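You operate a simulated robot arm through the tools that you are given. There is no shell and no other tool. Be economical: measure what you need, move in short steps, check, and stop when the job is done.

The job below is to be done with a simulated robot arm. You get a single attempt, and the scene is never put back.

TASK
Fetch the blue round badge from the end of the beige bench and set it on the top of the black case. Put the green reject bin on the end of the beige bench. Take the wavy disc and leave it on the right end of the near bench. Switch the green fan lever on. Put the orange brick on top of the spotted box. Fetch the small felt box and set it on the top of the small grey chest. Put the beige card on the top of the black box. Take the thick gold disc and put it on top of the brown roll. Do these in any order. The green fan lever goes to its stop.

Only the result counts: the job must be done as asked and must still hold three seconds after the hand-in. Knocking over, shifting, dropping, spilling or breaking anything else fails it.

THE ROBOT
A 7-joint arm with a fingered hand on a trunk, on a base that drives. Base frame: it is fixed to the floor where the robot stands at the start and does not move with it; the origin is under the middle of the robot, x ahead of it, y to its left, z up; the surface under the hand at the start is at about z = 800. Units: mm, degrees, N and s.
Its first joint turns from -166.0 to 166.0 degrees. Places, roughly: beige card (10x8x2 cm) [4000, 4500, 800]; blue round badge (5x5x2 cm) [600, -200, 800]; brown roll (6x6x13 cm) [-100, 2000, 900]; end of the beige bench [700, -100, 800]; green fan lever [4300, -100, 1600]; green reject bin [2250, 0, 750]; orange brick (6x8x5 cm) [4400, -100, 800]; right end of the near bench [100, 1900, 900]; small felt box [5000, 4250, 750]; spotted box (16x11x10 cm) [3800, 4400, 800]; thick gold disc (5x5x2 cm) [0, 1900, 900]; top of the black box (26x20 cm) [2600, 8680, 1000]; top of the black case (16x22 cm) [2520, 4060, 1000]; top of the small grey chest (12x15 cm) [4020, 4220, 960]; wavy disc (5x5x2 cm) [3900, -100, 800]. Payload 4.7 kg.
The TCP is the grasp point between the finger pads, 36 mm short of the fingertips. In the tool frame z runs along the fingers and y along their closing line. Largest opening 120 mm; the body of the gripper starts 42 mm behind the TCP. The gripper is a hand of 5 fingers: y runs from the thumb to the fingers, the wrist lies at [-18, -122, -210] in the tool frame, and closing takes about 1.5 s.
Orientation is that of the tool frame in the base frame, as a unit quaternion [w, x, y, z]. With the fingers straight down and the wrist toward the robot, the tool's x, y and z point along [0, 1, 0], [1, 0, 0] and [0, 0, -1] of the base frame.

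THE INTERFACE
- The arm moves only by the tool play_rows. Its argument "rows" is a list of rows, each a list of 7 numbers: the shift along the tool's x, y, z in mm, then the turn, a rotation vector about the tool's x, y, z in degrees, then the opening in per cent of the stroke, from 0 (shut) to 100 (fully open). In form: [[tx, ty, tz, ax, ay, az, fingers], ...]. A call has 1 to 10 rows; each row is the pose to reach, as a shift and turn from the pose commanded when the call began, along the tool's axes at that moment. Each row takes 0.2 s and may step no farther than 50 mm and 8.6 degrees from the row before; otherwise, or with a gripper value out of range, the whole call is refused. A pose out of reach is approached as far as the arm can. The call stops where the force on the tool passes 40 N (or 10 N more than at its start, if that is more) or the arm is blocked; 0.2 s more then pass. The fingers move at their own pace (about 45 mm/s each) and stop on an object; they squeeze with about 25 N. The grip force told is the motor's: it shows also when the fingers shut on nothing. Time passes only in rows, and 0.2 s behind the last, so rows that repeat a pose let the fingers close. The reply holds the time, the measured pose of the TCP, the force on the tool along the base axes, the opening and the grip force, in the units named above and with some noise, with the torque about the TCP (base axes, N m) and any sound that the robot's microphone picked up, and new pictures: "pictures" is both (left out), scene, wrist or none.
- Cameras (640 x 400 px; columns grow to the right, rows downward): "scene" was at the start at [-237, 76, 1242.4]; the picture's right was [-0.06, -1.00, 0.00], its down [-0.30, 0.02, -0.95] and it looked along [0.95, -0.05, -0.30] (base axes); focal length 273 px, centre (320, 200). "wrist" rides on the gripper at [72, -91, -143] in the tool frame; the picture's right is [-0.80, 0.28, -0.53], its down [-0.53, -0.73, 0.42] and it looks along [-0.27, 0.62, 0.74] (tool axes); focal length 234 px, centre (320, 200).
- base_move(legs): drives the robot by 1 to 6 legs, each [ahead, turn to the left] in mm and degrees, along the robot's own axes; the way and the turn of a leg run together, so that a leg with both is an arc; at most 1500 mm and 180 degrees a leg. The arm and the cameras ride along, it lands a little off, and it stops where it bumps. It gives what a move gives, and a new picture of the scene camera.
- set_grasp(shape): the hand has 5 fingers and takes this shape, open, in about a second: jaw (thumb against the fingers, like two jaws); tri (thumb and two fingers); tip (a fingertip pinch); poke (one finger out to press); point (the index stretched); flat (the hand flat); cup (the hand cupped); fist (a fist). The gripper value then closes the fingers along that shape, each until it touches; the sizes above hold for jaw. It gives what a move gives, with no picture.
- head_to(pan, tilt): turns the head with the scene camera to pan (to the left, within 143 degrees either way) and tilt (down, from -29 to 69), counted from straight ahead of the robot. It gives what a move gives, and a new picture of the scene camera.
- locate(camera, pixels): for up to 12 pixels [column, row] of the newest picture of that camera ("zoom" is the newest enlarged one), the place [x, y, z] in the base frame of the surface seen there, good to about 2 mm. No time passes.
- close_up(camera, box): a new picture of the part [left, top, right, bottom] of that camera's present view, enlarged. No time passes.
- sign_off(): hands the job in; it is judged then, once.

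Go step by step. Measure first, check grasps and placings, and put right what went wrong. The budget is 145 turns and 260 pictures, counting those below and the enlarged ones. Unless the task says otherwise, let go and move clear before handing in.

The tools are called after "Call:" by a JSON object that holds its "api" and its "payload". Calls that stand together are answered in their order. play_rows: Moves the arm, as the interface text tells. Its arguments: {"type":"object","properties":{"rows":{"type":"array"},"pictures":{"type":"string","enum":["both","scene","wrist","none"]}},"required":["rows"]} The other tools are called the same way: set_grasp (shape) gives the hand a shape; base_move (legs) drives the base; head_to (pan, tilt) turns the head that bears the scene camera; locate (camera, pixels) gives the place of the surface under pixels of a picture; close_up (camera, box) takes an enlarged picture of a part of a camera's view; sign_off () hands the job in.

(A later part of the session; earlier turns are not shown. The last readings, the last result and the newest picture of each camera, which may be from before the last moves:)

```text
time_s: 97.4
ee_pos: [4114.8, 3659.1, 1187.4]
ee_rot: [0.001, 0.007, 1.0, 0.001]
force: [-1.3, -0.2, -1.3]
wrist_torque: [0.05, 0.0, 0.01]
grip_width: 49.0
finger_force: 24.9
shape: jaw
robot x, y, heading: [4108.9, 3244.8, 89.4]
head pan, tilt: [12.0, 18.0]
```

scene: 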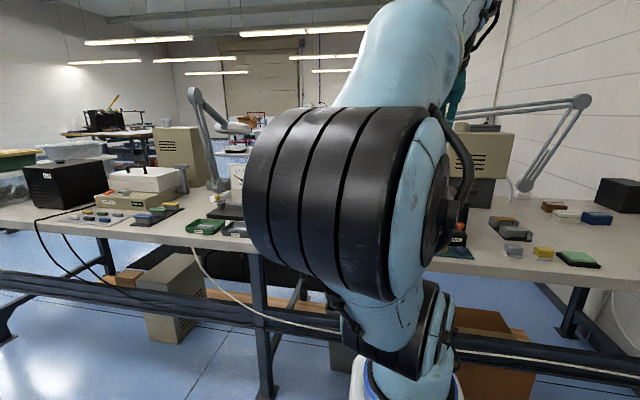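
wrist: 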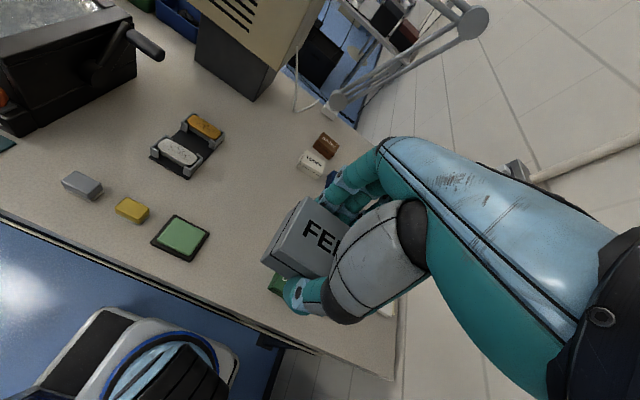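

The arm blocks the head's view, so I'll use the wrist camera.

Call:
{"api": "close_up", "payload": {"camera": "wrist", "box": [0, 0, 640, 400]}}

```text
1.00 times, centred on (320, 200) of wrist (not enlarged: the box is as wide or as high as the picture)
```

zoom: 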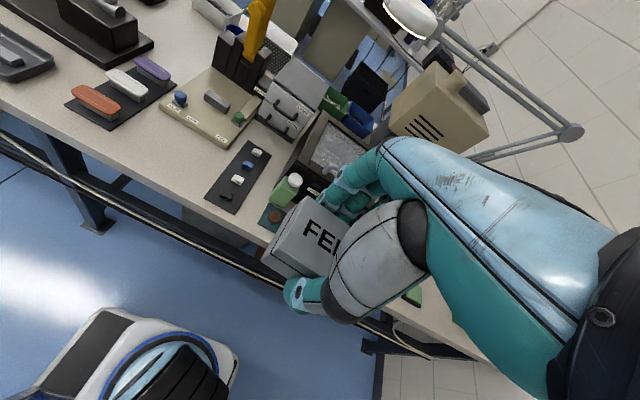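

Call:
{"api": "close_up", "payload": {"camera": "wrist", "box": [150, 0, 450, 190]}}

Call:
{"api": "locate", "payload": {"camera": "wrist", "pixels": [[297, 80], [325, 82], [276, 92], [300, 108], [292, 62], [255, 30], [305, 150], [345, 150], [285, 70], [318, 100], [410, 15], [330, 125]]}}

```text
2.11 times, centred on (300, 95) of wrist
```

zoom: 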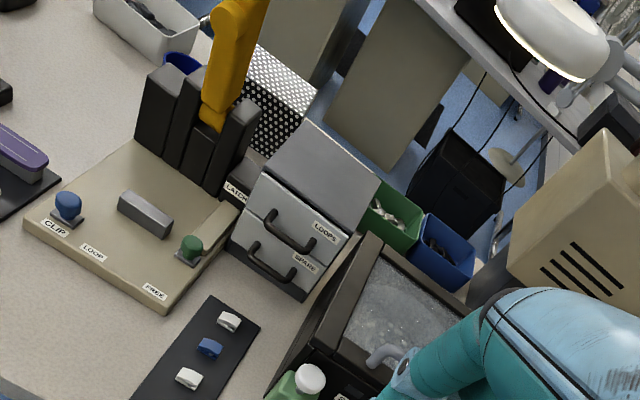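

```text
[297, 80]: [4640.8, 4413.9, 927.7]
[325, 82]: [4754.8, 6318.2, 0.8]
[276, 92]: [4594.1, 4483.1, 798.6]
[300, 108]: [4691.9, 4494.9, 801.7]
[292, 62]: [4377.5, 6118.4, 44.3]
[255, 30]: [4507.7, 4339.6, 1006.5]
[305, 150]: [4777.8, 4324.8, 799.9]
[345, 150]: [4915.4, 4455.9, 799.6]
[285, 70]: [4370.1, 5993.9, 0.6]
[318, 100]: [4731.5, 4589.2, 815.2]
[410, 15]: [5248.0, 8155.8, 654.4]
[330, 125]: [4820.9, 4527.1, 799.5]
```

Wrist locating uses the older picture, so I'll locate via the zoom picture: chest top around zoom (320,175).

Call:
{"api": "locate", "payload": {"camera": "zoom", "pixels": [[320, 175], [310, 125], [378, 182], [270, 170], [345, 230], [275, 90], [230, 60], [215, 15], [365, 240], [250, 50], [360, 255], [555, 70]]}}

```text
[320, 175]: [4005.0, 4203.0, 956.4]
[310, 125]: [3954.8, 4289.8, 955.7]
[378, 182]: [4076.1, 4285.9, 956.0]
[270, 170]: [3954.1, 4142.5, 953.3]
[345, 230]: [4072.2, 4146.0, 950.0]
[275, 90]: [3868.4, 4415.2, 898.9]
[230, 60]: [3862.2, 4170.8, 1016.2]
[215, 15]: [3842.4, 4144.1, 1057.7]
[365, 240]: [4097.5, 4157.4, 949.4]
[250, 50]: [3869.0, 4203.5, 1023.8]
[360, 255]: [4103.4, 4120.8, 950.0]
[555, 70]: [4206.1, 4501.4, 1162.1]
```

The chest top spans x 3954–4076, y 4142–4290 at z 956; the spotted box lies at about (3840,4400). I'll drive 100 mm closer, then move over the chest.

Call:
{"api": "base_move", "payload": {"legs": [[100, 0]]}}

Call:
{"api": "play_rows", "payload": {"rows": [[0, 48, 0, 0, 0, 0, 20], [0, 96, 0, 0, 0, 0, 20], [0, 144, 0, 0, 0, 0, 20], [0, 190, 0, 0, 0, 0, 20], [20, 235, 0, 0, 0, 0, 20], [40, 280, 0, 0, 0, 0, 20], [55, 325, 0, 0, 0, 0, 20], [70, 370, 0, 0, 0, 0, 20], [85, 415, 0, 0, 0, 0, 20], [98, 452, 0, 0, 0, 0, 20]], "pictures": "wrist"}}

```text
time_s: 98.6
ee_pos: [4114.6, 3758.1, 1188.6]
ee_rot: [0.001, 0.008, 1.0, 0.001]
force: [-0.2, 0.1, -1.5]
wrist_torque: [-0.06, -0.02, 0.01]
grip_width: 48.7
finger_force: 24.8
shape: jaw
robot x, y, heading: [4113.3, 3345.3, 89.4]
head pan, tilt: [12.0, 18.0]
```

scene: 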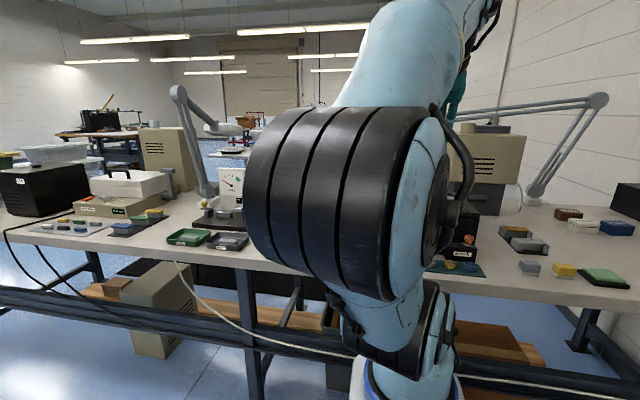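

```text
time_s: 100.8
ee_pos: [4025.3, 4213.7, 1187.6]
ee_rot: [0.0, 0.008, 1.0, 0.001]
force: [0.2, -1.0, 0.4]
wrist_torque: [0.05, -0.02, -0.02]
grip_width: 49.2
finger_force: 24.5
shape: jaw
robot x, y, heading: [4111.7, 3345.5, 89.5]
head pan, tilt: [12.0, 18.0]
```

wrist: 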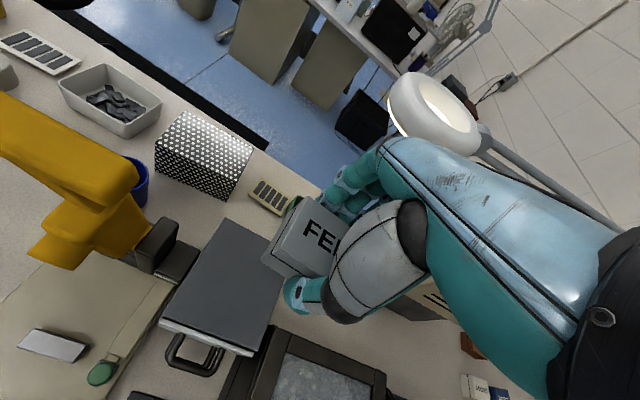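

I'll locate the chest top, lever arm and lamp, as well as the card (268,195), in this view.

Call:
{"api": "locate", "payload": {"camera": "wrist", "pixels": [[230, 222], [165, 318], [252, 350], [225, 290], [75, 150], [30, 105], [125, 185], [430, 130], [395, 105], [268, 195], [205, 140], [250, 210]]}}

```text
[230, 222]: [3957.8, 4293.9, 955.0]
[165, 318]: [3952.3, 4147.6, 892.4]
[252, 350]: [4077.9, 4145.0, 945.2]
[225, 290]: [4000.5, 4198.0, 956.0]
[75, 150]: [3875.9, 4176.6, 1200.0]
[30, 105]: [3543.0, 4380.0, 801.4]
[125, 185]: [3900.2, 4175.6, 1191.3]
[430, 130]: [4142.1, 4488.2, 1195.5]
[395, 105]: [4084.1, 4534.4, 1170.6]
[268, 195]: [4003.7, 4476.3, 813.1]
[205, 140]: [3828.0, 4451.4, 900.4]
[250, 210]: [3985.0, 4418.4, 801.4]
```

The lever's handle reaches x≈3905 at z≈1200, close to where the wrist camera would pass. I'll turn the hand 25° about the vertical, bringing the camera away, then lower part way.

Call:
{"api": "play_rows", "payload": {"rows": [[0, 0, 0, 0, 0, -8, 20], [0, 0, 0, 0, 0, -16, 20], [0, 0, 0, 0, 0, -25, 20], [2, 0, 40, 0, 0, -25, 20], [2, 0, 80, 0, 0, -25, 20], [2, 0, 120, 0, 0, -25, 20], [2, 0, 160, 0, 0, -25, 20], [2, 0, 170, 0, 0, -25, 20]], "pictures": "wrist"}}

```text
refused: row 3 steps farther than a row can; nothing moved
```

Call:
{"api": "play_rows", "payload": {"rows": [[0, 0, 0, 0, 0, -8, 20], [0, 0, 0, 0, 0, -16, 20], [0, 0, 0, 0, 0, -24, 20], [2, 0, 40, 0, 0, -24, 20], [2, 0, 80, 0, 0, -24, 20], [2, 0, 120, 0, 0, -24, 20], [2, 0, 160, 0, 0, -24, 20], [2, 0, 170, 0, 0, -24, 20]], "pictures": "wrist"}}

```text
time_s: 102.6
ee_pos: [4022.1, 4213.0, 1017.6]
ee_rot: [0.0, -0.2, 0.98, 0.0]
force: [0.1, 0.4, 0.3]
wrist_torque: [0.03, 0.02, -0.02]
grip_width: 49.0
finger_force: 24.9
shape: jaw
robot x, y, heading: [4109.8, 3347.2, 89.5]
head pan, tilt: [12.0, 18.0]
```

wrist: 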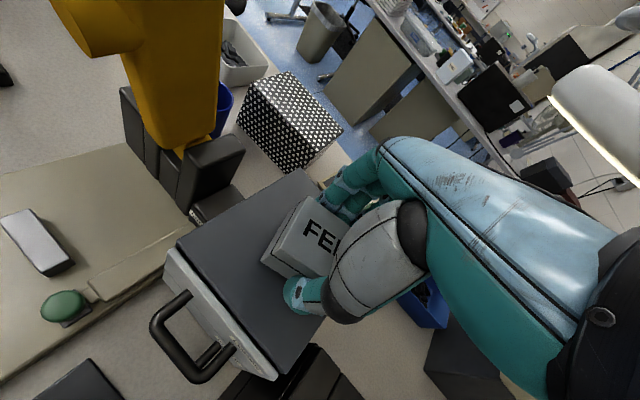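

FELT hovers over the chest top. I'll lower it to contact, release and rise.

Call:
{"api": "play_rows", "payload": {"rows": [[0, 0, 10, 0, 0, 0, 20], [0, 0, 16, 0, 0, 0, 20], [0, 0, 18, 0, 0, 0, 20], [0, 0, 18, 0, 0, 0, 70], [0, 0, 18, 0, 0, 0, 80], [0, 0, 18, 0, 0, 0, 80], [0, 0, -5, 0, 0, 0, 80], [0, 0, -50, 0, 0, 0, 80], [0, 0, -95, 0, 0, 0, 80], [0, 0, -140, 0, 0, 0, 80]], "pictures": "wrist"}}

```text
time_s: 104.8
ee_pos: [4024.7, 4212.4, 1158.6]
ee_rot: [0.0, -0.201, 0.98, 0.0]
force: [-0.1, -0.1, -0.8]
wrist_torque: [-0.04, 0.04, 0.02]
grip_width: 95.7
finger_force: 0.0
shape: jaw
robot x, y, heading: [4114.4, 3345.2, 89.3]
head pan, tilt: [12.0, 18.0]
```

wrist: 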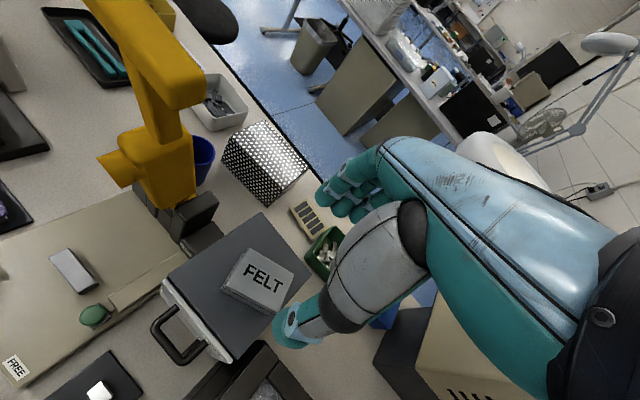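

FELT rests on the chest. Next is the beige card with dark bars at (307,217); I'll zoom and measure.

Call:
{"api": "close_up", "payload": {"camera": "wrist", "box": [180, 80, 360, 300]}}

Call:
{"api": "locate", "payload": {"camera": "wrist", "pixels": [[307, 217], [290, 208], [301, 201], [323, 227], [308, 238], [325, 250], [262, 275], [480, 150], [240, 190], [265, 165], [240, 155], [290, 180]]}}

```text
1.82 times, centred on (270, 190) of wrist
```

zoom: 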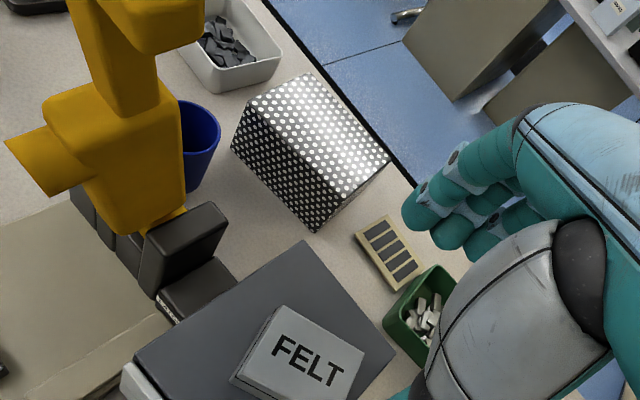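

```text
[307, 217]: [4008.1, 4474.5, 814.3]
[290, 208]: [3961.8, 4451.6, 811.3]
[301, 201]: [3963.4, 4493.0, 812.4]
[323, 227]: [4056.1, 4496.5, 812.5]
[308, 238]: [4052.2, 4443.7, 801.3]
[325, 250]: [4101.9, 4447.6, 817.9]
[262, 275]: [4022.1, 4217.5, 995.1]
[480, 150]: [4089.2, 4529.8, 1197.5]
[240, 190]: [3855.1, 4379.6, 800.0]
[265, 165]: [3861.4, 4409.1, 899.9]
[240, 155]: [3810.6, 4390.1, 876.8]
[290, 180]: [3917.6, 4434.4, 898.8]
```

Card spans about x 3960–4060, y 4440–4500 at z 813. The lamp head overhangs nearby, so I measure it and the card corners.

Call:
{"api": "locate", "payload": {"camera": "wrist", "pixels": [[466, 150], [478, 135], [500, 133], [530, 155], [545, 178], [505, 150], [470, 140], [520, 185]]}}

Call:
{"api": "locate", "payload": {"camera": "zoom", "pixels": [[360, 240], [387, 219], [421, 262], [391, 288], [398, 308], [385, 335], [440, 270], [385, 155], [318, 228], [430, 340]]}}

Call:
{"api": "head_to", "payload": {"pan": -25, "tilt": 8}}

```text
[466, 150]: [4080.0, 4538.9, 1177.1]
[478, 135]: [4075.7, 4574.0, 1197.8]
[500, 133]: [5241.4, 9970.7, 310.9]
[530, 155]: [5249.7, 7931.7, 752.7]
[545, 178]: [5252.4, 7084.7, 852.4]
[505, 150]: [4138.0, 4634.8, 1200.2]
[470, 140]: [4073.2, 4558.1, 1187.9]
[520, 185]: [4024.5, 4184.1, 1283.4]
```

```text
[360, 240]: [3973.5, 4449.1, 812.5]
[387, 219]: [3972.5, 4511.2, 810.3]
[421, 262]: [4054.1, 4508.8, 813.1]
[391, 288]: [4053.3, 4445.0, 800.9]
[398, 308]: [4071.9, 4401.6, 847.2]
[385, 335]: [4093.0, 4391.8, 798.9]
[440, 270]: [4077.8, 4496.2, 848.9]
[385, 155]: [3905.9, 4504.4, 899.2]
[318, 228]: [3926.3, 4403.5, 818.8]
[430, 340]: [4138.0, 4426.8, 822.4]
```

```text
time_s: 105.8
ee_pos: [4023.2, 4213.0, 1158.1]
ee_rot: [0.001, -0.2, 0.98, 0.0]
force: [0.0, -0.1, 0.5]
wrist_torque: [-0.01, 0.0, -0.02]
grip_width: 95.7
finger_force: 0.0
shape: jaw
robot x, y, heading: [4113.2, 3347.8, 89.5]
head pan, tilt: [-25.0, 8.0]
```

scene: 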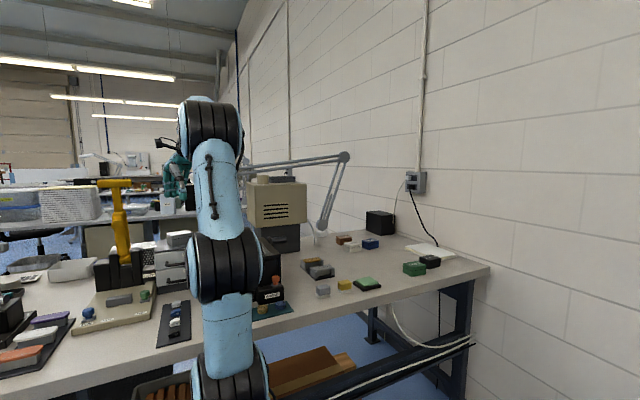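

The card's top spans x 3970–4056, y 4445–4511. I'll pass over the chest with the hand still turned (keeping clear of the lever), then turn it back behind the chest and descend to about 935 below the lamp head.

Call:
{"api": "play_rows", "payload": {"rows": [[-16, 45, 10, 0, 0, 0, 100], [-32, 90, 25, 0, 0, 0, 100], [-48, 135, 40, 0, 0, 0, 100], [-65, 179, 60, 0, 0, 0, 100], [-65, 179, 90, 0, 0, 8, 100], [-65, 179, 93, 0, 0, 16, 100], [-65, 179, 93, 0, 0, 24, 100], [-65, 179, 135, 0, 0, 24, 100], [-65, 179, 180, 0, 0, 24, 100], [-65, 179, 215, 0, 0, 24, 100]]}}

```text
refused: row 4 steps farther than a row can; nothing moved
```

Call:
{"api": "play_rows", "payload": {"rows": [[-16, 44, 10, 0, 0, 0, 100], [-32, 88, 25, 0, 0, 0, 100], [-48, 132, 35, 0, 0, 0, 100], [-65, 176, 45, 0, 0, 0, 100], [-65, 179, 85, 0, 0, 8, 100], [-65, 179, 93, 0, 0, 16, 100], [-65, 179, 93, 0, 0, 24, 100], [-65, 179, 135, 0, 0, 24, 100], [-65, 179, 180, 0, 0, 24, 100], [-65, 179, 215, 0, 0, 24, 100]]}}

```text
time_s: 108.0
ee_pos: [4011.7, 4402.1, 943.0]
ee_rot: [0.001, 0.008, 1.0, 0.001]
force: [0.3, 0.0, 1.3]
wrist_torque: [-0.01, 0.03, 0.01]
grip_width: 119.7
finger_force: 0.2
shape: jaw
robot x, y, heading: [4113.4, 3346.4, 89.5]
head pan, tilt: [-25.0, 8.0]
```

scene: 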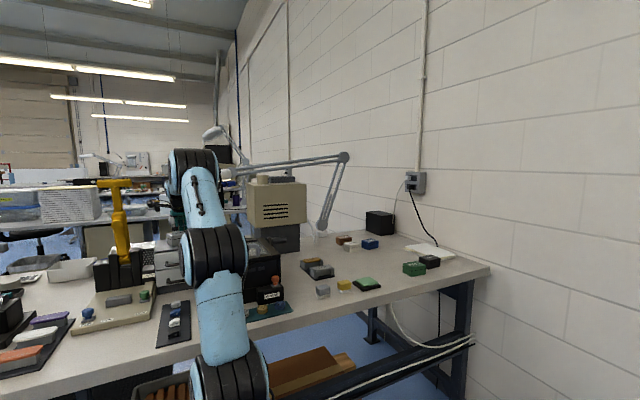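
wrist: 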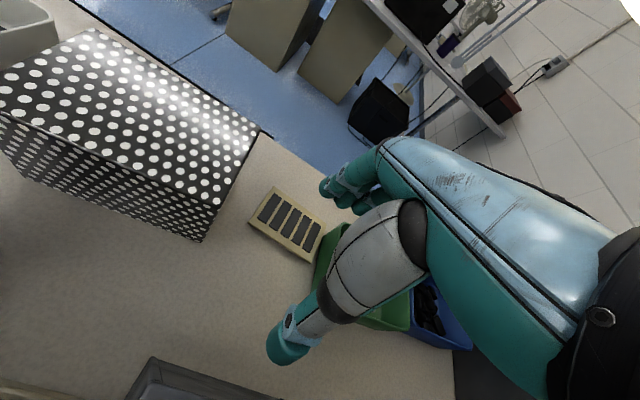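

Call:
{"api": "locate", "payload": {"camera": "wrist", "pixels": [[274, 188], [325, 215], [304, 258], [250, 221], [288, 222], [330, 240], [318, 268], [258, 133], [205, 240]]}}

Call:
{"api": "close_up", "payload": {"camera": "wrist", "box": [200, 130, 420, 350]}}

```text
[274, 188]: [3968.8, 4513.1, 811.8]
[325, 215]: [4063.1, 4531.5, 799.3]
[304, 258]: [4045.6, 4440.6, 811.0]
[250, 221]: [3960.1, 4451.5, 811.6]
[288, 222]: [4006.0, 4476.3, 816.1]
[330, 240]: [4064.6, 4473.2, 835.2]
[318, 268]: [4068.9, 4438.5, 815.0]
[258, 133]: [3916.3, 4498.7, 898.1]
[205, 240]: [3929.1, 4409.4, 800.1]
```

```text
1.82 times, centred on (310, 240) of wrist
```

zoom: 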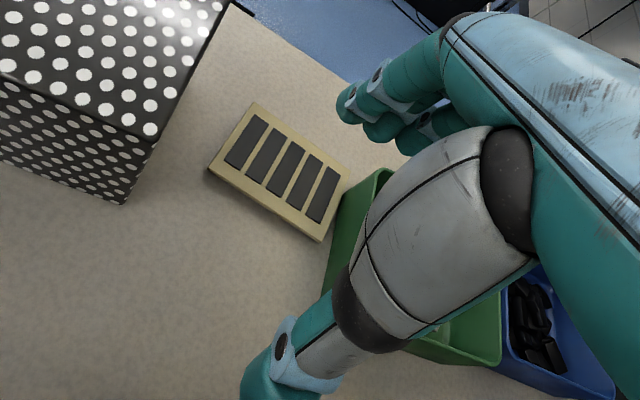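

The card centre is (4007,4478), turned about −7°. I'll lower to 875, turn 7° and slide over it, then check.

Call:
{"api": "play_rows", "payload": {"rows": [[0, 0, 40, 0, 0, 4, 100], [0, 0, 66, 0, 0, 7, 100], [3, 40, 66, 0, 0, 7, 100], [5, 76, 66, 0, 0, 7, 100], [5, 76, 66, 0, 0, 7, 100]], "pictures": "wrist"}}

```text
time_s: 109.2
ee_pos: [4008.7, 4480.8, 875.8]
ee_rot: [0.001, 0.069, 0.998, 0.0]
force: [0.3, 0.0, 0.0]
wrist_torque: [0.04, -0.02, 0.02]
grip_width: 119.8
finger_force: 0.0
shape: jaw
robot x, y, heading: [4114.0, 3345.1, 89.4]
head pan, tilt: [-25.0, 8.0]
```

wrist: 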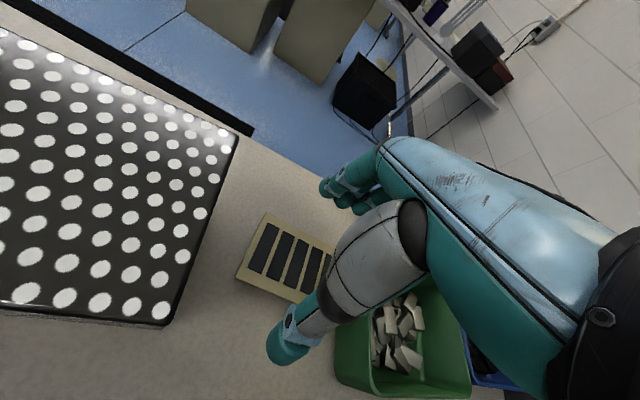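

Aligned over the card. I'll descend 36 mm, close, and lift slightly.

Call:
{"api": "play_rows", "payload": {"rows": [[0, 0, 20, 0, 0, 0, 100], [0, 0, 36, 0, 0, 0, 100], [0, 0, 36, 0, 0, 0, 20], [0, 0, 36, 0, 0, 0, 20], [0, 0, 36, 0, 0, 0, 20], [0, 0, 36, 0, 0, 0, 20], [0, 0, 36, 0, 0, 0, 20], [0, 0, 15, 0, 0, 0, 20], [0, 0, -15, 0, 0, 0, 20], [0, 0, -50, 0, 0, 0, 20]], "pictures": "wrist"}}

```text
time_s: 111.4
ee_pos: [4007.2, 4480.5, 924.8]
ee_rot: [0.001, 0.07, 0.998, 0.0]
force: [0.2, 0.4, -1.7]
wrist_torque: [-0.02, 0.03, 0.02]
grip_width: 48.2
finger_force: 24.7
shape: jaw
robot x, y, heading: [4112.8, 3348.0, 89.4]
head pan, tilt: [-25.0, 8.0]
```

wrist: 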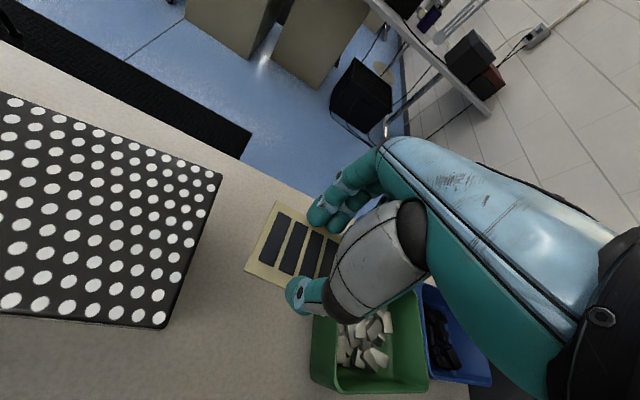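

Card is held. I'll retreat along the same path: back, up, turn, then over the chest.

Call:
{"api": "play_rows", "payload": {"rows": [[-8, -38, -20, 0, 0, 0, 20], [-16, -77, -35, 0, 0, 0, 20], [-16, -77, -80, 0, 0, -8, 20], [-16, -77, -125, 0, 0, -16, 20], [-16, -77, -165, 0, 0, -24, 20], [-16, -77, -180, 0, 0, -31, 20], [-25, -121, -195, 0, 0, -31, 20], [-34, -165, -200, 0, 0, -31, 20], [-43, -210, -205, 0, 0, -31, 20], [-52, -256, -210, 0, 0, -31, 20]], "pictures": "wrist"}}

```text
time_s: 113.6
ee_pos: [4025.5, 4220.2, 1135.6]
ee_rot: [0.001, -0.201, 0.98, -0.001]
force: [0.4, 0.3, -2.6]
wrist_torque: [-0.06, 0.03, -0.03]
grip_width: 48.2
finger_force: 24.7
shape: jaw
robot x, y, heading: [4113.2, 3347.5, 89.2]
head pan, tilt: [-25.0, 8.0]
```

wrist: 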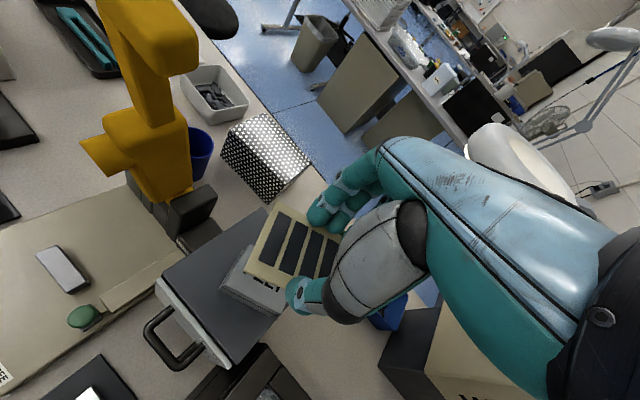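

Clear of FELT. I'll finish retracting to the driving pose.

Call:
{"api": "play_rows", "payload": {"rows": [[8, -44, -15, 0, 0, 0, 20], [16, -88, -30, 0, 0, 0, 20], [25, -132, -40, 0, 0, 0, 20], [33, -176, -50, 0, 0, 0, 20], [41, -222, -50, 0, 0, 0, 20], [50, -268, -50, 0, 0, 0, 20], [59, -314, -50, 0, 0, 8, 20], [68, -360, -50, 0, 0, 16, 20], [77, -402, -50, 0, 0, 24, 20]], "pictures": "none"}}

Call:
{"api": "head_to", "payload": {"pan": 90, "tilt": 10}}

```text
time_s: 115.6
ee_pos: [4110.9, 3819.4, 1185.0]
ee_rot: [0.001, 0.008, 1.0, 0.001]
force: [-0.3, -0.6, -0.7]
wrist_torque: [-0.05, 0.06, -0.01]
grip_width: 47.9
finger_force: 25.0
shape: jaw
robot x, y, heading: [4113.2, 3346.0, 89.5]
head pan, tilt: [-25.0, 8.0]
```

```text
time_s: 117.5
ee_pos: [4111.1, 3820.1, 1185.6]
ee_rot: [0.001, 0.007, 1.0, 0.0]
force: [1.2, -0.8, -0.2]
wrist_torque: [0.02, -0.02, 0.0]
grip_width: 48.0
finger_force: 25.3
shape: jaw
robot x, y, heading: [4110.6, 3351.9, 89.4]
head pan, tilt: [90.0, 10.0]
```

scene: 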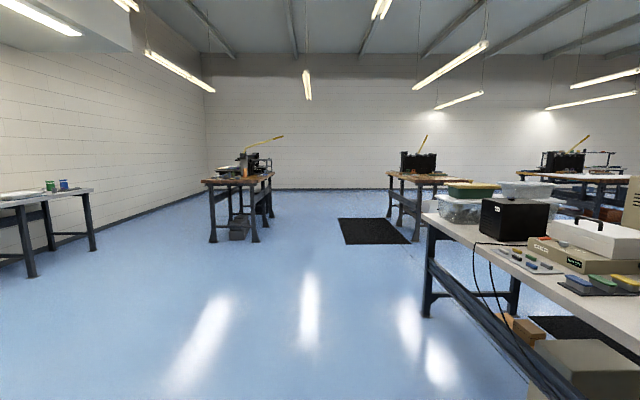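

I need a route to (2600,8680). I'll locate the tables' legs and the bench end from this view.

Call:
{"api": "locate", "payload": {"camera": "scene", "pixels": [[412, 242], [390, 218], [433, 312], [340, 242], [470, 220], [582, 190], [520, 290], [270, 215], [257, 240], [480, 200]]}}

Call:
{"api": "head_to", "payload": {"pan": 45, "tilt": 5}}

```text
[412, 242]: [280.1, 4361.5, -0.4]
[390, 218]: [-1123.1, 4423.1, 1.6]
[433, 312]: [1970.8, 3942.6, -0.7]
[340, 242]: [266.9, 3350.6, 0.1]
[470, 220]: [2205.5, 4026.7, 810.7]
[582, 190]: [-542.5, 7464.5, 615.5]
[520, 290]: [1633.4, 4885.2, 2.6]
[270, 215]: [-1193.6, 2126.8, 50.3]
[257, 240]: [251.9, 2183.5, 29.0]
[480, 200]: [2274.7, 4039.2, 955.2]
```

```text
time_s: 118.7
ee_pos: [4111.8, 3819.0, 1185.9]
ee_rot: [0.001, 0.008, 1.0, 0.001]
force: [0.0, 0.7, 0.4]
wrist_torque: [0.0, 0.02, 0.03]
grip_width: 48.0
finger_force: 25.9
shape: jaw
robot x, y, heading: [4115.3, 3346.0, 89.4]
head pan, tilt: [45.0, 5.0]
```

scene: 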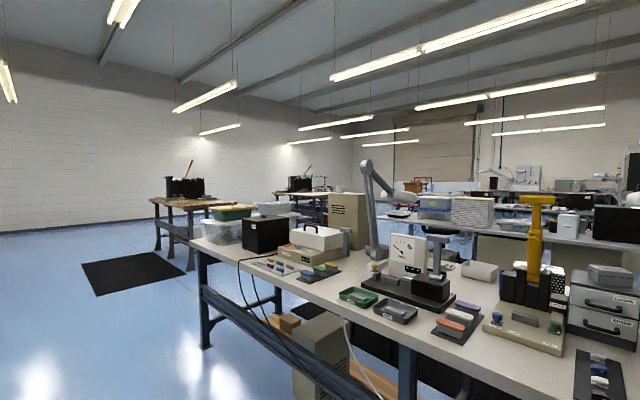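

The corridor between table 2 (x≲300) and the bench end (x≈1970) is free. I'll drive along it to about (1160,4700) and look.

Call:
{"api": "base_move", "payload": {"legs": [[-150, 0], [0, 90.5], [1500, 0], [1450, 0], [0, -90], [1500, 0]]}}

Call:
{"api": "head_to", "payload": {"pan": -20, "tilt": 8}}

```text
time_s: 148.5
ee_pos: [1177.9, 5187.9, 1185.5]
ee_rot: [0.001, 0.003, 1.0, 0.001]
force: [-0.1, 0.0, -0.2]
wrist_torque: [-0.03, 0.0, 0.0]
grip_width: 43.8
finger_force: 24.2
shape: jaw
robot x, y, heading: [1183.4, 4712.2, 90.1]
head pan, tilt: [45.0, 5.0]
```

scene: 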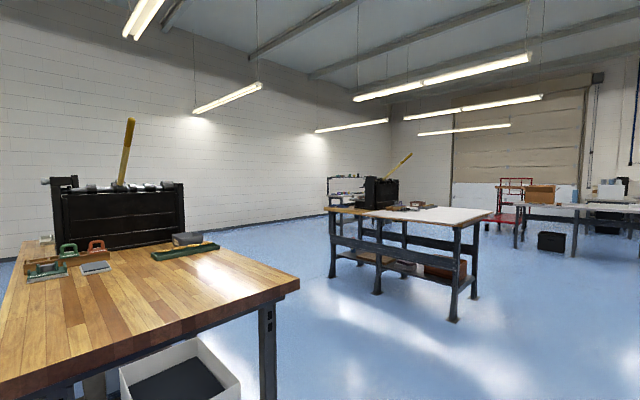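

```text
time_s: 149.8
ee_pos: [1177.4, 5187.5, 1185.5]
ee_rot: [0.001, 0.003, 1.0, 0.001]
force: [0.8, 0.2, 0.2]
wrist_torque: [-0.03, -0.02, 0.0]
grip_width: 43.7
finger_force: 25.0
shape: jaw
robot x, y, heading: [1183.1, 4715.0, 90.1]
head pan, tilt: [-20.0, 8.0]
```

scene: 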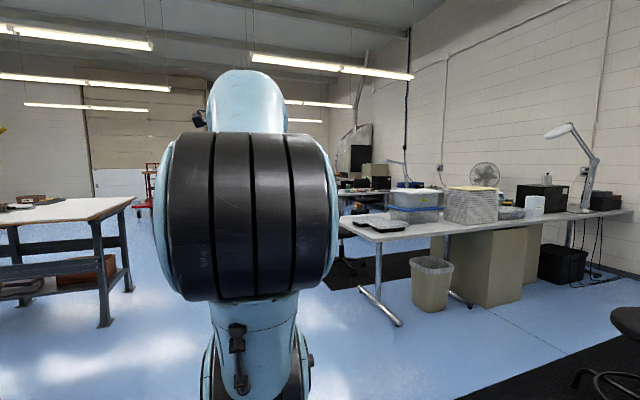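

Grip width dropped from 48 to 43.7 during the drive, so I check the card in the wrist view.

Call:
{"api": "close_up", "payload": {"camera": "wrist", "box": [160, 100, 480, 300]}}

Call:
{"api": "locate", "payload": {"camera": "scene", "pixels": [[400, 325], [340, 222], [375, 290], [105, 325], [350, 255], [430, 310], [345, 215], [385, 185]]}}

```text
2.00 times, centred on (320, 200) of wrist
```

zoom: 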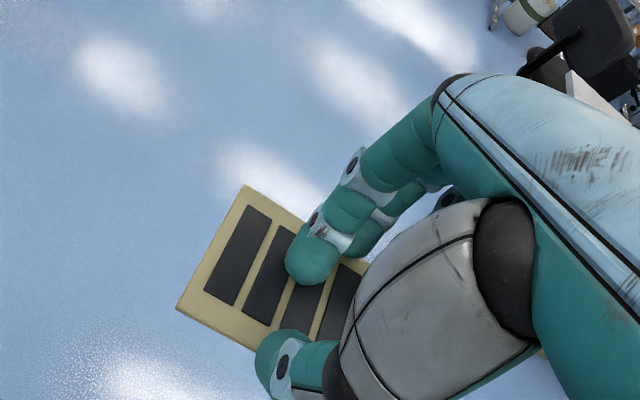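

```text
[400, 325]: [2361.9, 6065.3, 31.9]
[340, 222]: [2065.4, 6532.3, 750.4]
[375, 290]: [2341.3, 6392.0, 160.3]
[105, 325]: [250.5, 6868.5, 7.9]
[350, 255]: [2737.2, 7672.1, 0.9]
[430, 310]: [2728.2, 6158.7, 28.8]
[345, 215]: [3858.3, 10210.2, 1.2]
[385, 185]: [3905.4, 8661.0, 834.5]
```

The card seems to have slipped relative to the index finger. I'll zoom tighter to judge.

Call:
{"api": "close_up", "payload": {"camera": "wrist", "box": [230, 180, 390, 300]}}

Call:
{"api": "locate", "payload": {"camera": "scene", "pixels": [[380, 225], [365, 235], [350, 217], [60, 212], [400, 235]]}}

```text
3.33 times, centred on (310, 240) of wrist
```

zoom: 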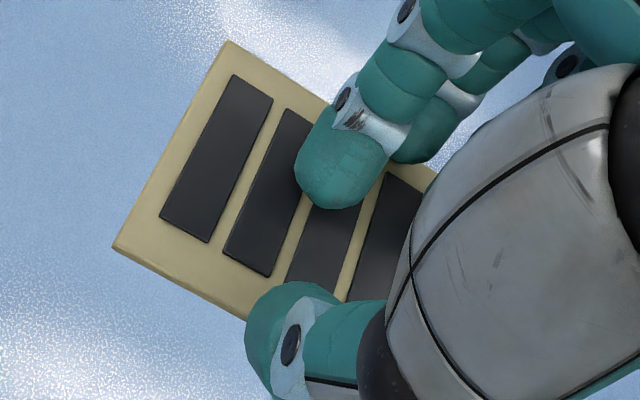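

```text
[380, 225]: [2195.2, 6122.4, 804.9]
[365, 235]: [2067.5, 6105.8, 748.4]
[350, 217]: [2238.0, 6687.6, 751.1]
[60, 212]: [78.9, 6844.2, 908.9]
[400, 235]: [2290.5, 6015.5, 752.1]
```

The index finger has ridden up onto the card, so it must be set down and regrasped. I'll look at the wooden table to my left for a free spot.

Call:
{"api": "head_to", "payload": {"pan": 75, "tilt": 22}}

Call:
{"api": "locate", "payload": {"camera": "scene", "pixels": [[320, 200], [400, 250], [450, 230], [480, 250], [350, 260], [300, 220], [420, 190], [500, 240]]}}

```text
time_s: 151.6
ee_pos: [1177.4, 5188.5, 1185.0]
ee_rot: [0.001, 0.002, 1.0, 0.001]
force: [-0.3, -0.2, -0.5]
wrist_torque: [0.0, -0.04, 0.02]
grip_width: 43.9
finger_force: 25.2
shape: jaw
robot x, y, heading: [1181.7, 4716.3, 90.0]
head pan, tilt: [75.0, 22.0]
```

scene: 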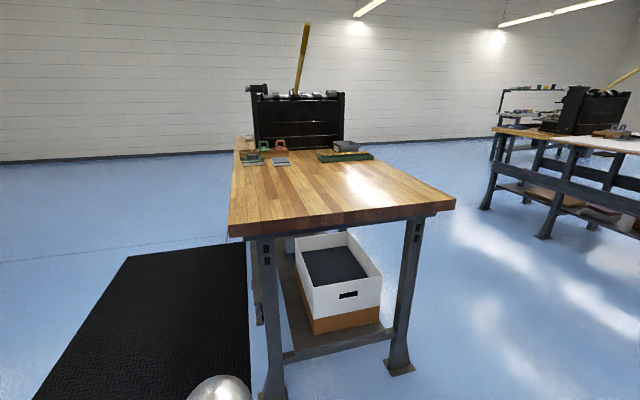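

```text
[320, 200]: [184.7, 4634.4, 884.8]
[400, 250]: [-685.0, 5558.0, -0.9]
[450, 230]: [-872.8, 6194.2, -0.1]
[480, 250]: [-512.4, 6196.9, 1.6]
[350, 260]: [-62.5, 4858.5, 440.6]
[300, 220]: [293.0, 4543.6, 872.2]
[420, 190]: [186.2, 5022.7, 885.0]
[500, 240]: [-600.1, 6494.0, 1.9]
```

The wooden table's right end (z≈885, x≤300, y 4370–5050) is free. I'll turn left to face it.

Call:
{"api": "base_move", "payload": {"legs": [[0, 90]]}}

Call:
{"api": "play_rows", "payload": {"rows": [[0, 40, 0, 0, 0, 0, 20], [0, 85, 0, 0, 0, 0, 20], [0, 130, 0, 0, 0, 0, 20], [0, 175, 20, 0, 0, 0, 20], [0, 220, 40, 0, 0, 0, 20], [0, 265, 60, 0, 0, 0, 20], [0, 310, 80, 0, 0, 0, 20], [0, 355, 95, 0, 0, 0, 20], [0, 400, 110, 0, 0, 0, 20], [0, 440, 120, 0, 0, 0, 20]], "pictures": "wrist"}}

```text
time_s: 155.8
ee_pos: [713.2, 4705.3, 1184.7]
ee_rot: [0.0, 0.707, -0.707, -0.001]
force: [-0.3, -0.4, 0.2]
wrist_torque: [-0.04, 0.03, 0.02]
grip_width: 44.0
finger_force: 25.3
shape: jaw
robot x, y, heading: [1189.4, 4715.2, -179.6]
head pan, tilt: [75.0, 22.0]
```

scene: 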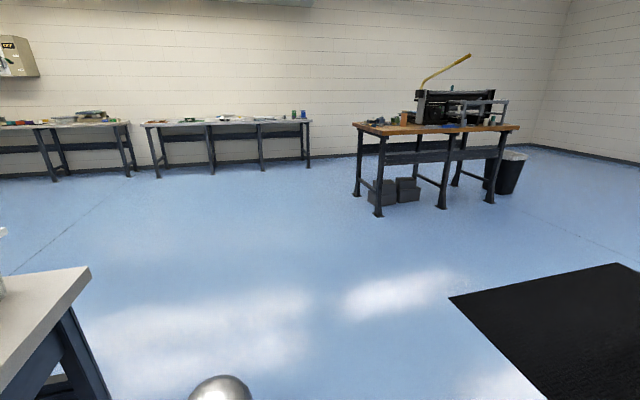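

```text
time_s: 158.0
ee_pos: [272.6, 4703.9, 1067.3]
ee_rot: [0.001, 0.708, -0.706, -0.002]
force: [0.0, 0.1, 0.8]
wrist_torque: [0.01, 0.0, -0.02]
grip_width: 43.7
finger_force: 25.2
shape: jaw
robot x, y, heading: [1186.1, 4717.7, -179.7]
head pan, tilt: [75.0, 22.0]
```

wrist: 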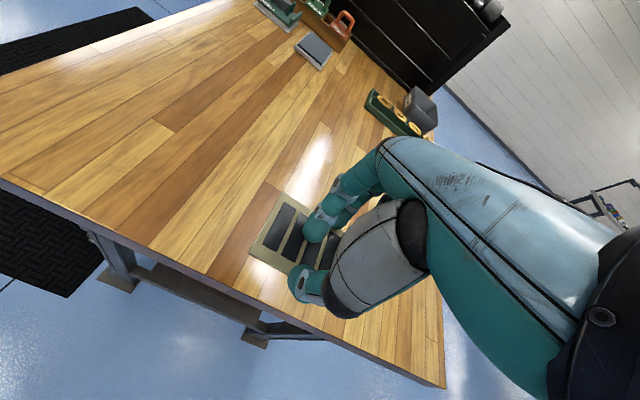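

The table lies below. I'll go 75 mm further in and lower to just above contact.

Call:
{"api": "play_rows", "payload": {"rows": [[0, 38, 20, 0, 0, 0, 20], [0, 75, 45, 0, 0, 0, 20], [0, 75, 90, 0, 0, 0, 20], [0, 75, 120, 0, 0, 0, 20], [0, 75, 130, 0, 0, 0, 20], [0, 75, 135, 0, 0, 0, 20], [0, 75, 138, 0, 0, 0, 20]], "pictures": "wrist"}}

```text
time_s: 159.6
ee_pos: [197.6, 4703.6, 932.2]
ee_rot: [0.002, 0.708, -0.706, -0.004]
force: [2.9, -0.5, 18.7]
wrist_torque: [0.2, 0.42, 0.0]
grip_width: 45.0
finger_force: 24.5
shape: jaw
robot x, y, heading: [1188.8, 4714.5, -179.5]
head pan, tilt: [75.0, 22.0]
```

wrist: 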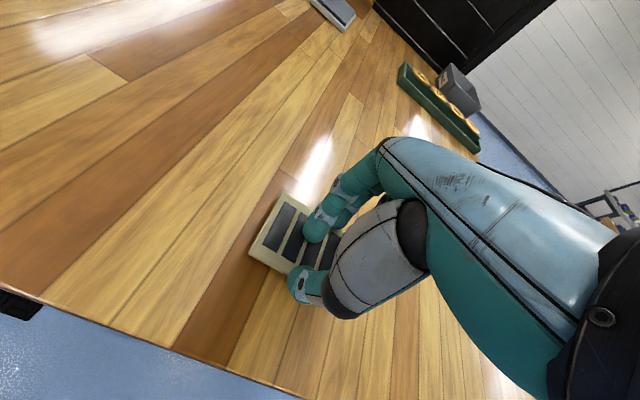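

Contact at 932 (19 N). I'll open, raise slightly and look at the card.

Call:
{"api": "play_rows", "payload": {"rows": [[0, 0, -2, 0, 0, 0, 60], [0, 0, -2, 0, 0, 0, 100], [0, 0, -2, 0, 0, 0, 100], [0, 0, -2, 0, 0, 0, 100], [0, 0, -20, 0, 0, 0, 100], [0, 0, -50, 0, 0, 0, 100], [0, 0, -80, 0, 0, 0, 100]], "pictures": "wrist"}}

Call:
{"api": "close_up", "payload": {"camera": "wrist", "box": [200, 170, 400, 320]}}

Call:
{"api": "locate", "payload": {"camera": "wrist", "pixels": [[200, 250], [230, 330], [280, 195]]}}

```text
time_s: 161.2
ee_pos: [197.9, 4702.7, 1008.3]
ee_rot: [-0.001, 0.708, -0.706, -0.001]
force: [-0.5, -0.1, -0.9]
wrist_torque: [0.01, -0.03, 0.02]
grip_width: 119.6
finger_force: 0.0
shape: jaw
robot x, y, heading: [1187.0, 4715.3, -179.5]
head pan, tilt: [75.0, 22.0]
```

wrist: 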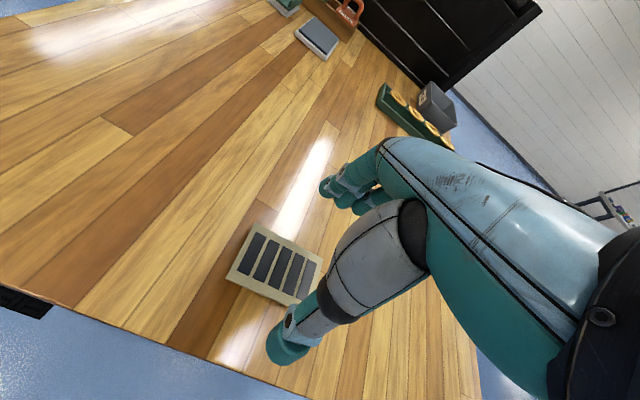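

```text
2.67 times, centred on (300, 245) of wrist
```

zoom: 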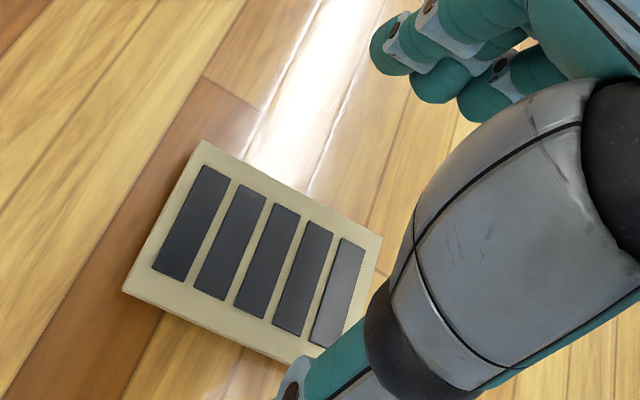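

```text
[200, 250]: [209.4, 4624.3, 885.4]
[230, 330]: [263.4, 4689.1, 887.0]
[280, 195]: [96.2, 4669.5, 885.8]
```

Call:
{"api": "locate", "payload": {"camera": "zoom", "pixels": [[203, 145], [125, 285], [380, 240], [335, 350], [250, 240], [290, 362]]}}

```text
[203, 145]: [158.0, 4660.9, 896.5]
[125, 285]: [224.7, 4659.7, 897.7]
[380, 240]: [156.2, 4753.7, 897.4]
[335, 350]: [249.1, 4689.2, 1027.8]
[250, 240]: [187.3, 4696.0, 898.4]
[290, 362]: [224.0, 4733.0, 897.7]
```

The card is flat: x 157–225, y 4660–4755, table 885.5. I'll regrasp it deeper, with the fingertips practically at the table.

Call:
{"api": "play_rows", "payload": {"rows": [[-4, 7, 40, 0, 0, 0, 100], [-4, 7, 75, 0, 0, 0, 100], [-4, 7, 84, 0, 0, 0, 100], [-4, 7, 86.5, 0, 0, 0, 100], [-4, 7, 86.5, 0, 0, 0, 20], [-4, 7, 86.5, 0, 0, 0, 20], [-4, 7, 86.5, 0, 0, 0, 10], [-4, 7, 86.5, 0, 0, 0, 10], [-4, 7, 86.5, 0, 0, 0, 10], [-4, 7, 86.5, 0, 0, 0, 10]], "pictures": "wrist"}}

Call:
{"api": "close_up", "payload": {"camera": "wrist", "box": [230, 180, 390, 300]}}

```text
time_s: 163.4
ee_pos: [189.8, 4708.6, 921.0]
ee_rot: [0.001, 0.708, -0.706, -0.001]
force: [0.7, 0.1, 4.3]
wrist_torque: [0.02, 0.01, 0.06]
grip_width: 64.5
finger_force: 24.9
shape: jaw
robot x, y, heading: [1188.9, 4717.9, -179.7]
head pan, tilt: [75.0, 22.0]
```

wrist: 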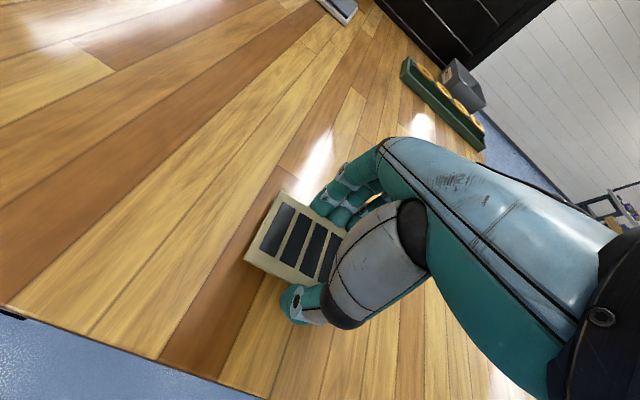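

```text
3.33 times, centred on (310, 240) of wrist
```

zoom: 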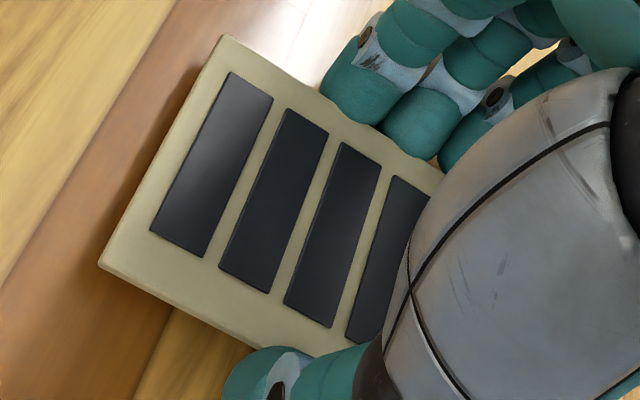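

Now the width reads 64.5 mm, a true grip on the card's edges. I'll lift and retract, then check the width.

Call:
{"api": "play_rows", "payload": {"rows": [[0, 0, -30, 0, 0, 0, 10], [0, 0, -70, 0, 0, 0, 10], [0, -20, -110, 0, 0, 0, 10], [0, -60, -135, 0, 0, 0, 10], [0, -105, -155, 0, 0, 0, 10], [0, -150, -175, 0, 0, 0, 10], [0, -195, -190, 0, 0, 0, 10], [0, -240, -200, 0, 0, 0, 10], [0, -285, -200, 0, 0, 0, 10], [0, -330, -200, 0, 0, 0, 10]], "pictures": "none"}}

Call:
{"api": "play_rows", "payload": {"rows": [[0, -45, 0, 0, 0, 0, 10], [0, -90, 0, 0, 0, 0, 10], [0, -135, 0, 0, 0, 0, 10], [0, -170, 0, 0, 0, 0, 10]], "pictures": "wrist"}}

```text
time_s: 165.6
ee_pos: [520.5, 4708.3, 1120.1]
ee_rot: [0.0, 0.708, -0.706, -0.001]
force: [-0.7, -0.4, -0.7]
wrist_torque: [-0.03, -0.03, 0.0]
grip_width: 64.4
finger_force: 24.6
shape: jaw
robot x, y, heading: [1187.4, 4715.8, -179.5]
head pan, tilt: [75.0, 22.0]
```

```text
time_s: 166.6
ee_pos: [691.5, 4709.2, 1120.8]
ee_rot: [0.0, 0.707, -0.707, -0.001]
force: [0.1, -0.7, -0.7]
wrist_torque: [-0.03, -0.02, 0.03]
grip_width: 64.4
finger_force: 25.0
shape: jaw
robot x, y, heading: [1181.5, 4713.4, -179.7]
head pan, tilt: [75.0, 22.0]
```

wrist: 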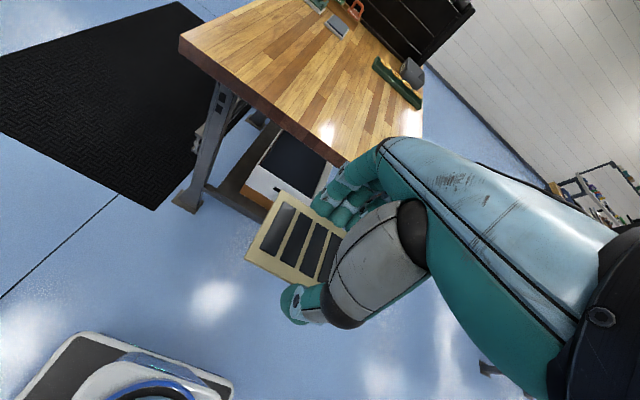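

Solid grip. I'll turn back to +y and drive up the corridor to about (1183,6700), then look.

Call:
{"api": "base_move", "payload": {"legs": [[0, -90], [1500, 0], [500, 0]]}}

Call:
{"api": "head_to", "payload": {"pan": -40, "tilt": 10}}

```text
time_s: 180.5
ee_pos: [1172.9, 7218.8, 1120.7]
ee_rot: [0.001, 0.0, 1.0, 0.001]
force: [0.1, 0.3, 0.2]
wrist_torque: [-0.02, 0.0, 0.02]
grip_width: 64.2
finger_force: 25.3
shape: jaw
robot x, y, heading: [1177.5, 6723.5, 90.3]
head pan, tilt: [75.0, 22.0]
```

scene: 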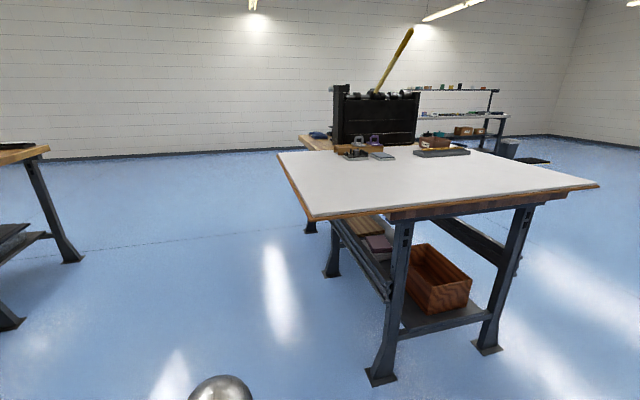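

```text
time_s: 182.4
ee_pos: [1172.5, 7219.1, 1121.7]
ee_rot: [0.001, -0.001, 1.0, 0.001]
force: [0.3, 0.1, -1.0]
wrist_torque: [0.02, 0.01, 0.0]
grip_width: 64.3
finger_force: 25.3
shape: jaw
robot x, y, heading: [1177.9, 6721.2, 90.4]
head pan, tilt: [-40.0, 10.0]
```

scene: 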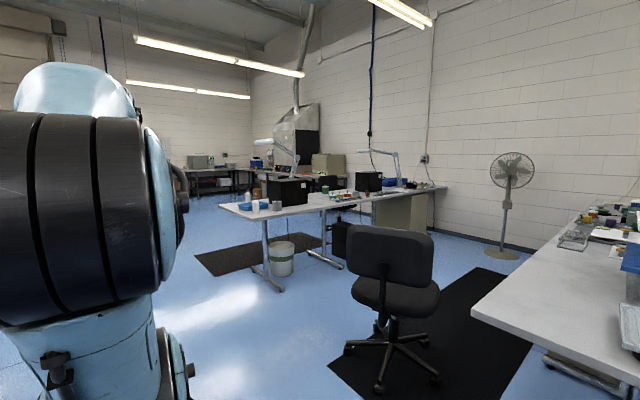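

The black box is at (288,190) on a white table. I'll measure it, its table and the chair.

Call:
{"api": "locate", "payload": {"camera": "scene", "pixels": [[288, 183], [270, 180], [306, 184], [288, 195], [250, 215], [220, 203], [270, 285], [330, 265], [390, 360], [255, 205], [345, 195], [280, 265]]}}

Call:
{"api": "close_up", "payload": {"camera": "scene", "box": [200, 120, 400, 245]}}

```text
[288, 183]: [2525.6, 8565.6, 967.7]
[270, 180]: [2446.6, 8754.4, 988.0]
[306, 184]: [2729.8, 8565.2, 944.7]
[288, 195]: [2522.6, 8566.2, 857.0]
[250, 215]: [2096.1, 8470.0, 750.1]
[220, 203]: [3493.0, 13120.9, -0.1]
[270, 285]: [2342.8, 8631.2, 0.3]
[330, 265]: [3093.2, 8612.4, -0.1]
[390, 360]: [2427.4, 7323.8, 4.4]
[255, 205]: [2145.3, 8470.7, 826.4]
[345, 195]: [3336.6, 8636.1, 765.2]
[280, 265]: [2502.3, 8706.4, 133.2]
```

```text
3.20 times, centred on (300, 182) of scene
```

zoom: 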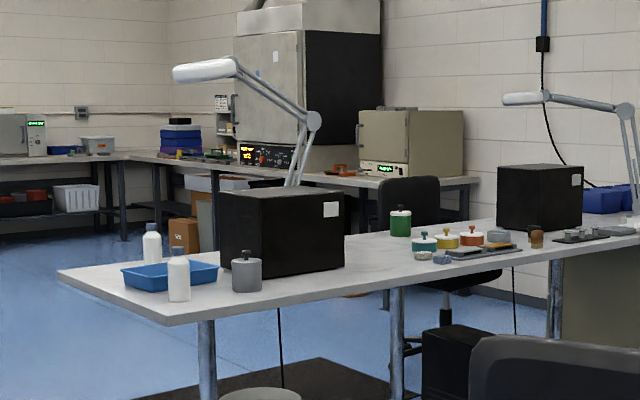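

A cleaner approach is from the table's left end, avoiding the chair. I'll measure the lamp and left table end.

Call:
{"api": "locate", "payload": {"camera": "zoom", "pixels": [[205, 70], [235, 65], [312, 120], [295, 180], [62, 275], [160, 322], [150, 245], [178, 270], [246, 275], [280, 192], [332, 195], [225, 195]]}}

Call:
{"api": "head_to", "payload": {"pan": -5, "tilt": 20}}

```text
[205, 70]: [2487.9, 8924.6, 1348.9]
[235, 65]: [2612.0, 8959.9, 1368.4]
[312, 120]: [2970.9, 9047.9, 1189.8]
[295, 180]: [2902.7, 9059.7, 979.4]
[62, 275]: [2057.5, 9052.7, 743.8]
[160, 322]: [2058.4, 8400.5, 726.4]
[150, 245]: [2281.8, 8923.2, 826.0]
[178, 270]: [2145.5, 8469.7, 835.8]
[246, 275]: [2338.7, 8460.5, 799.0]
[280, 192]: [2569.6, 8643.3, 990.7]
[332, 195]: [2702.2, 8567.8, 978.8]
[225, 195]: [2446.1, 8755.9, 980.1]
```

```text
time_s: 183.4
ee_pos: [1173.5, 7219.2, 1121.9]
ee_rot: [0.001, 0.0, 1.0, 0.0]
force: [-0.9, -0.6, -1.0]
wrist_torque: [0.01, 0.0, -0.03]
grip_width: 64.1
finger_force: 24.6
shape: jaw
robot x, y, heading: [1179.5, 6720.5, 90.3]
head pan, tilt: [-5.0, 20.0]
```

scene: 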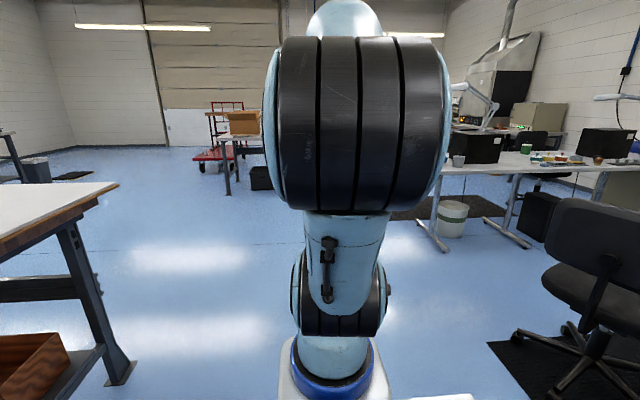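

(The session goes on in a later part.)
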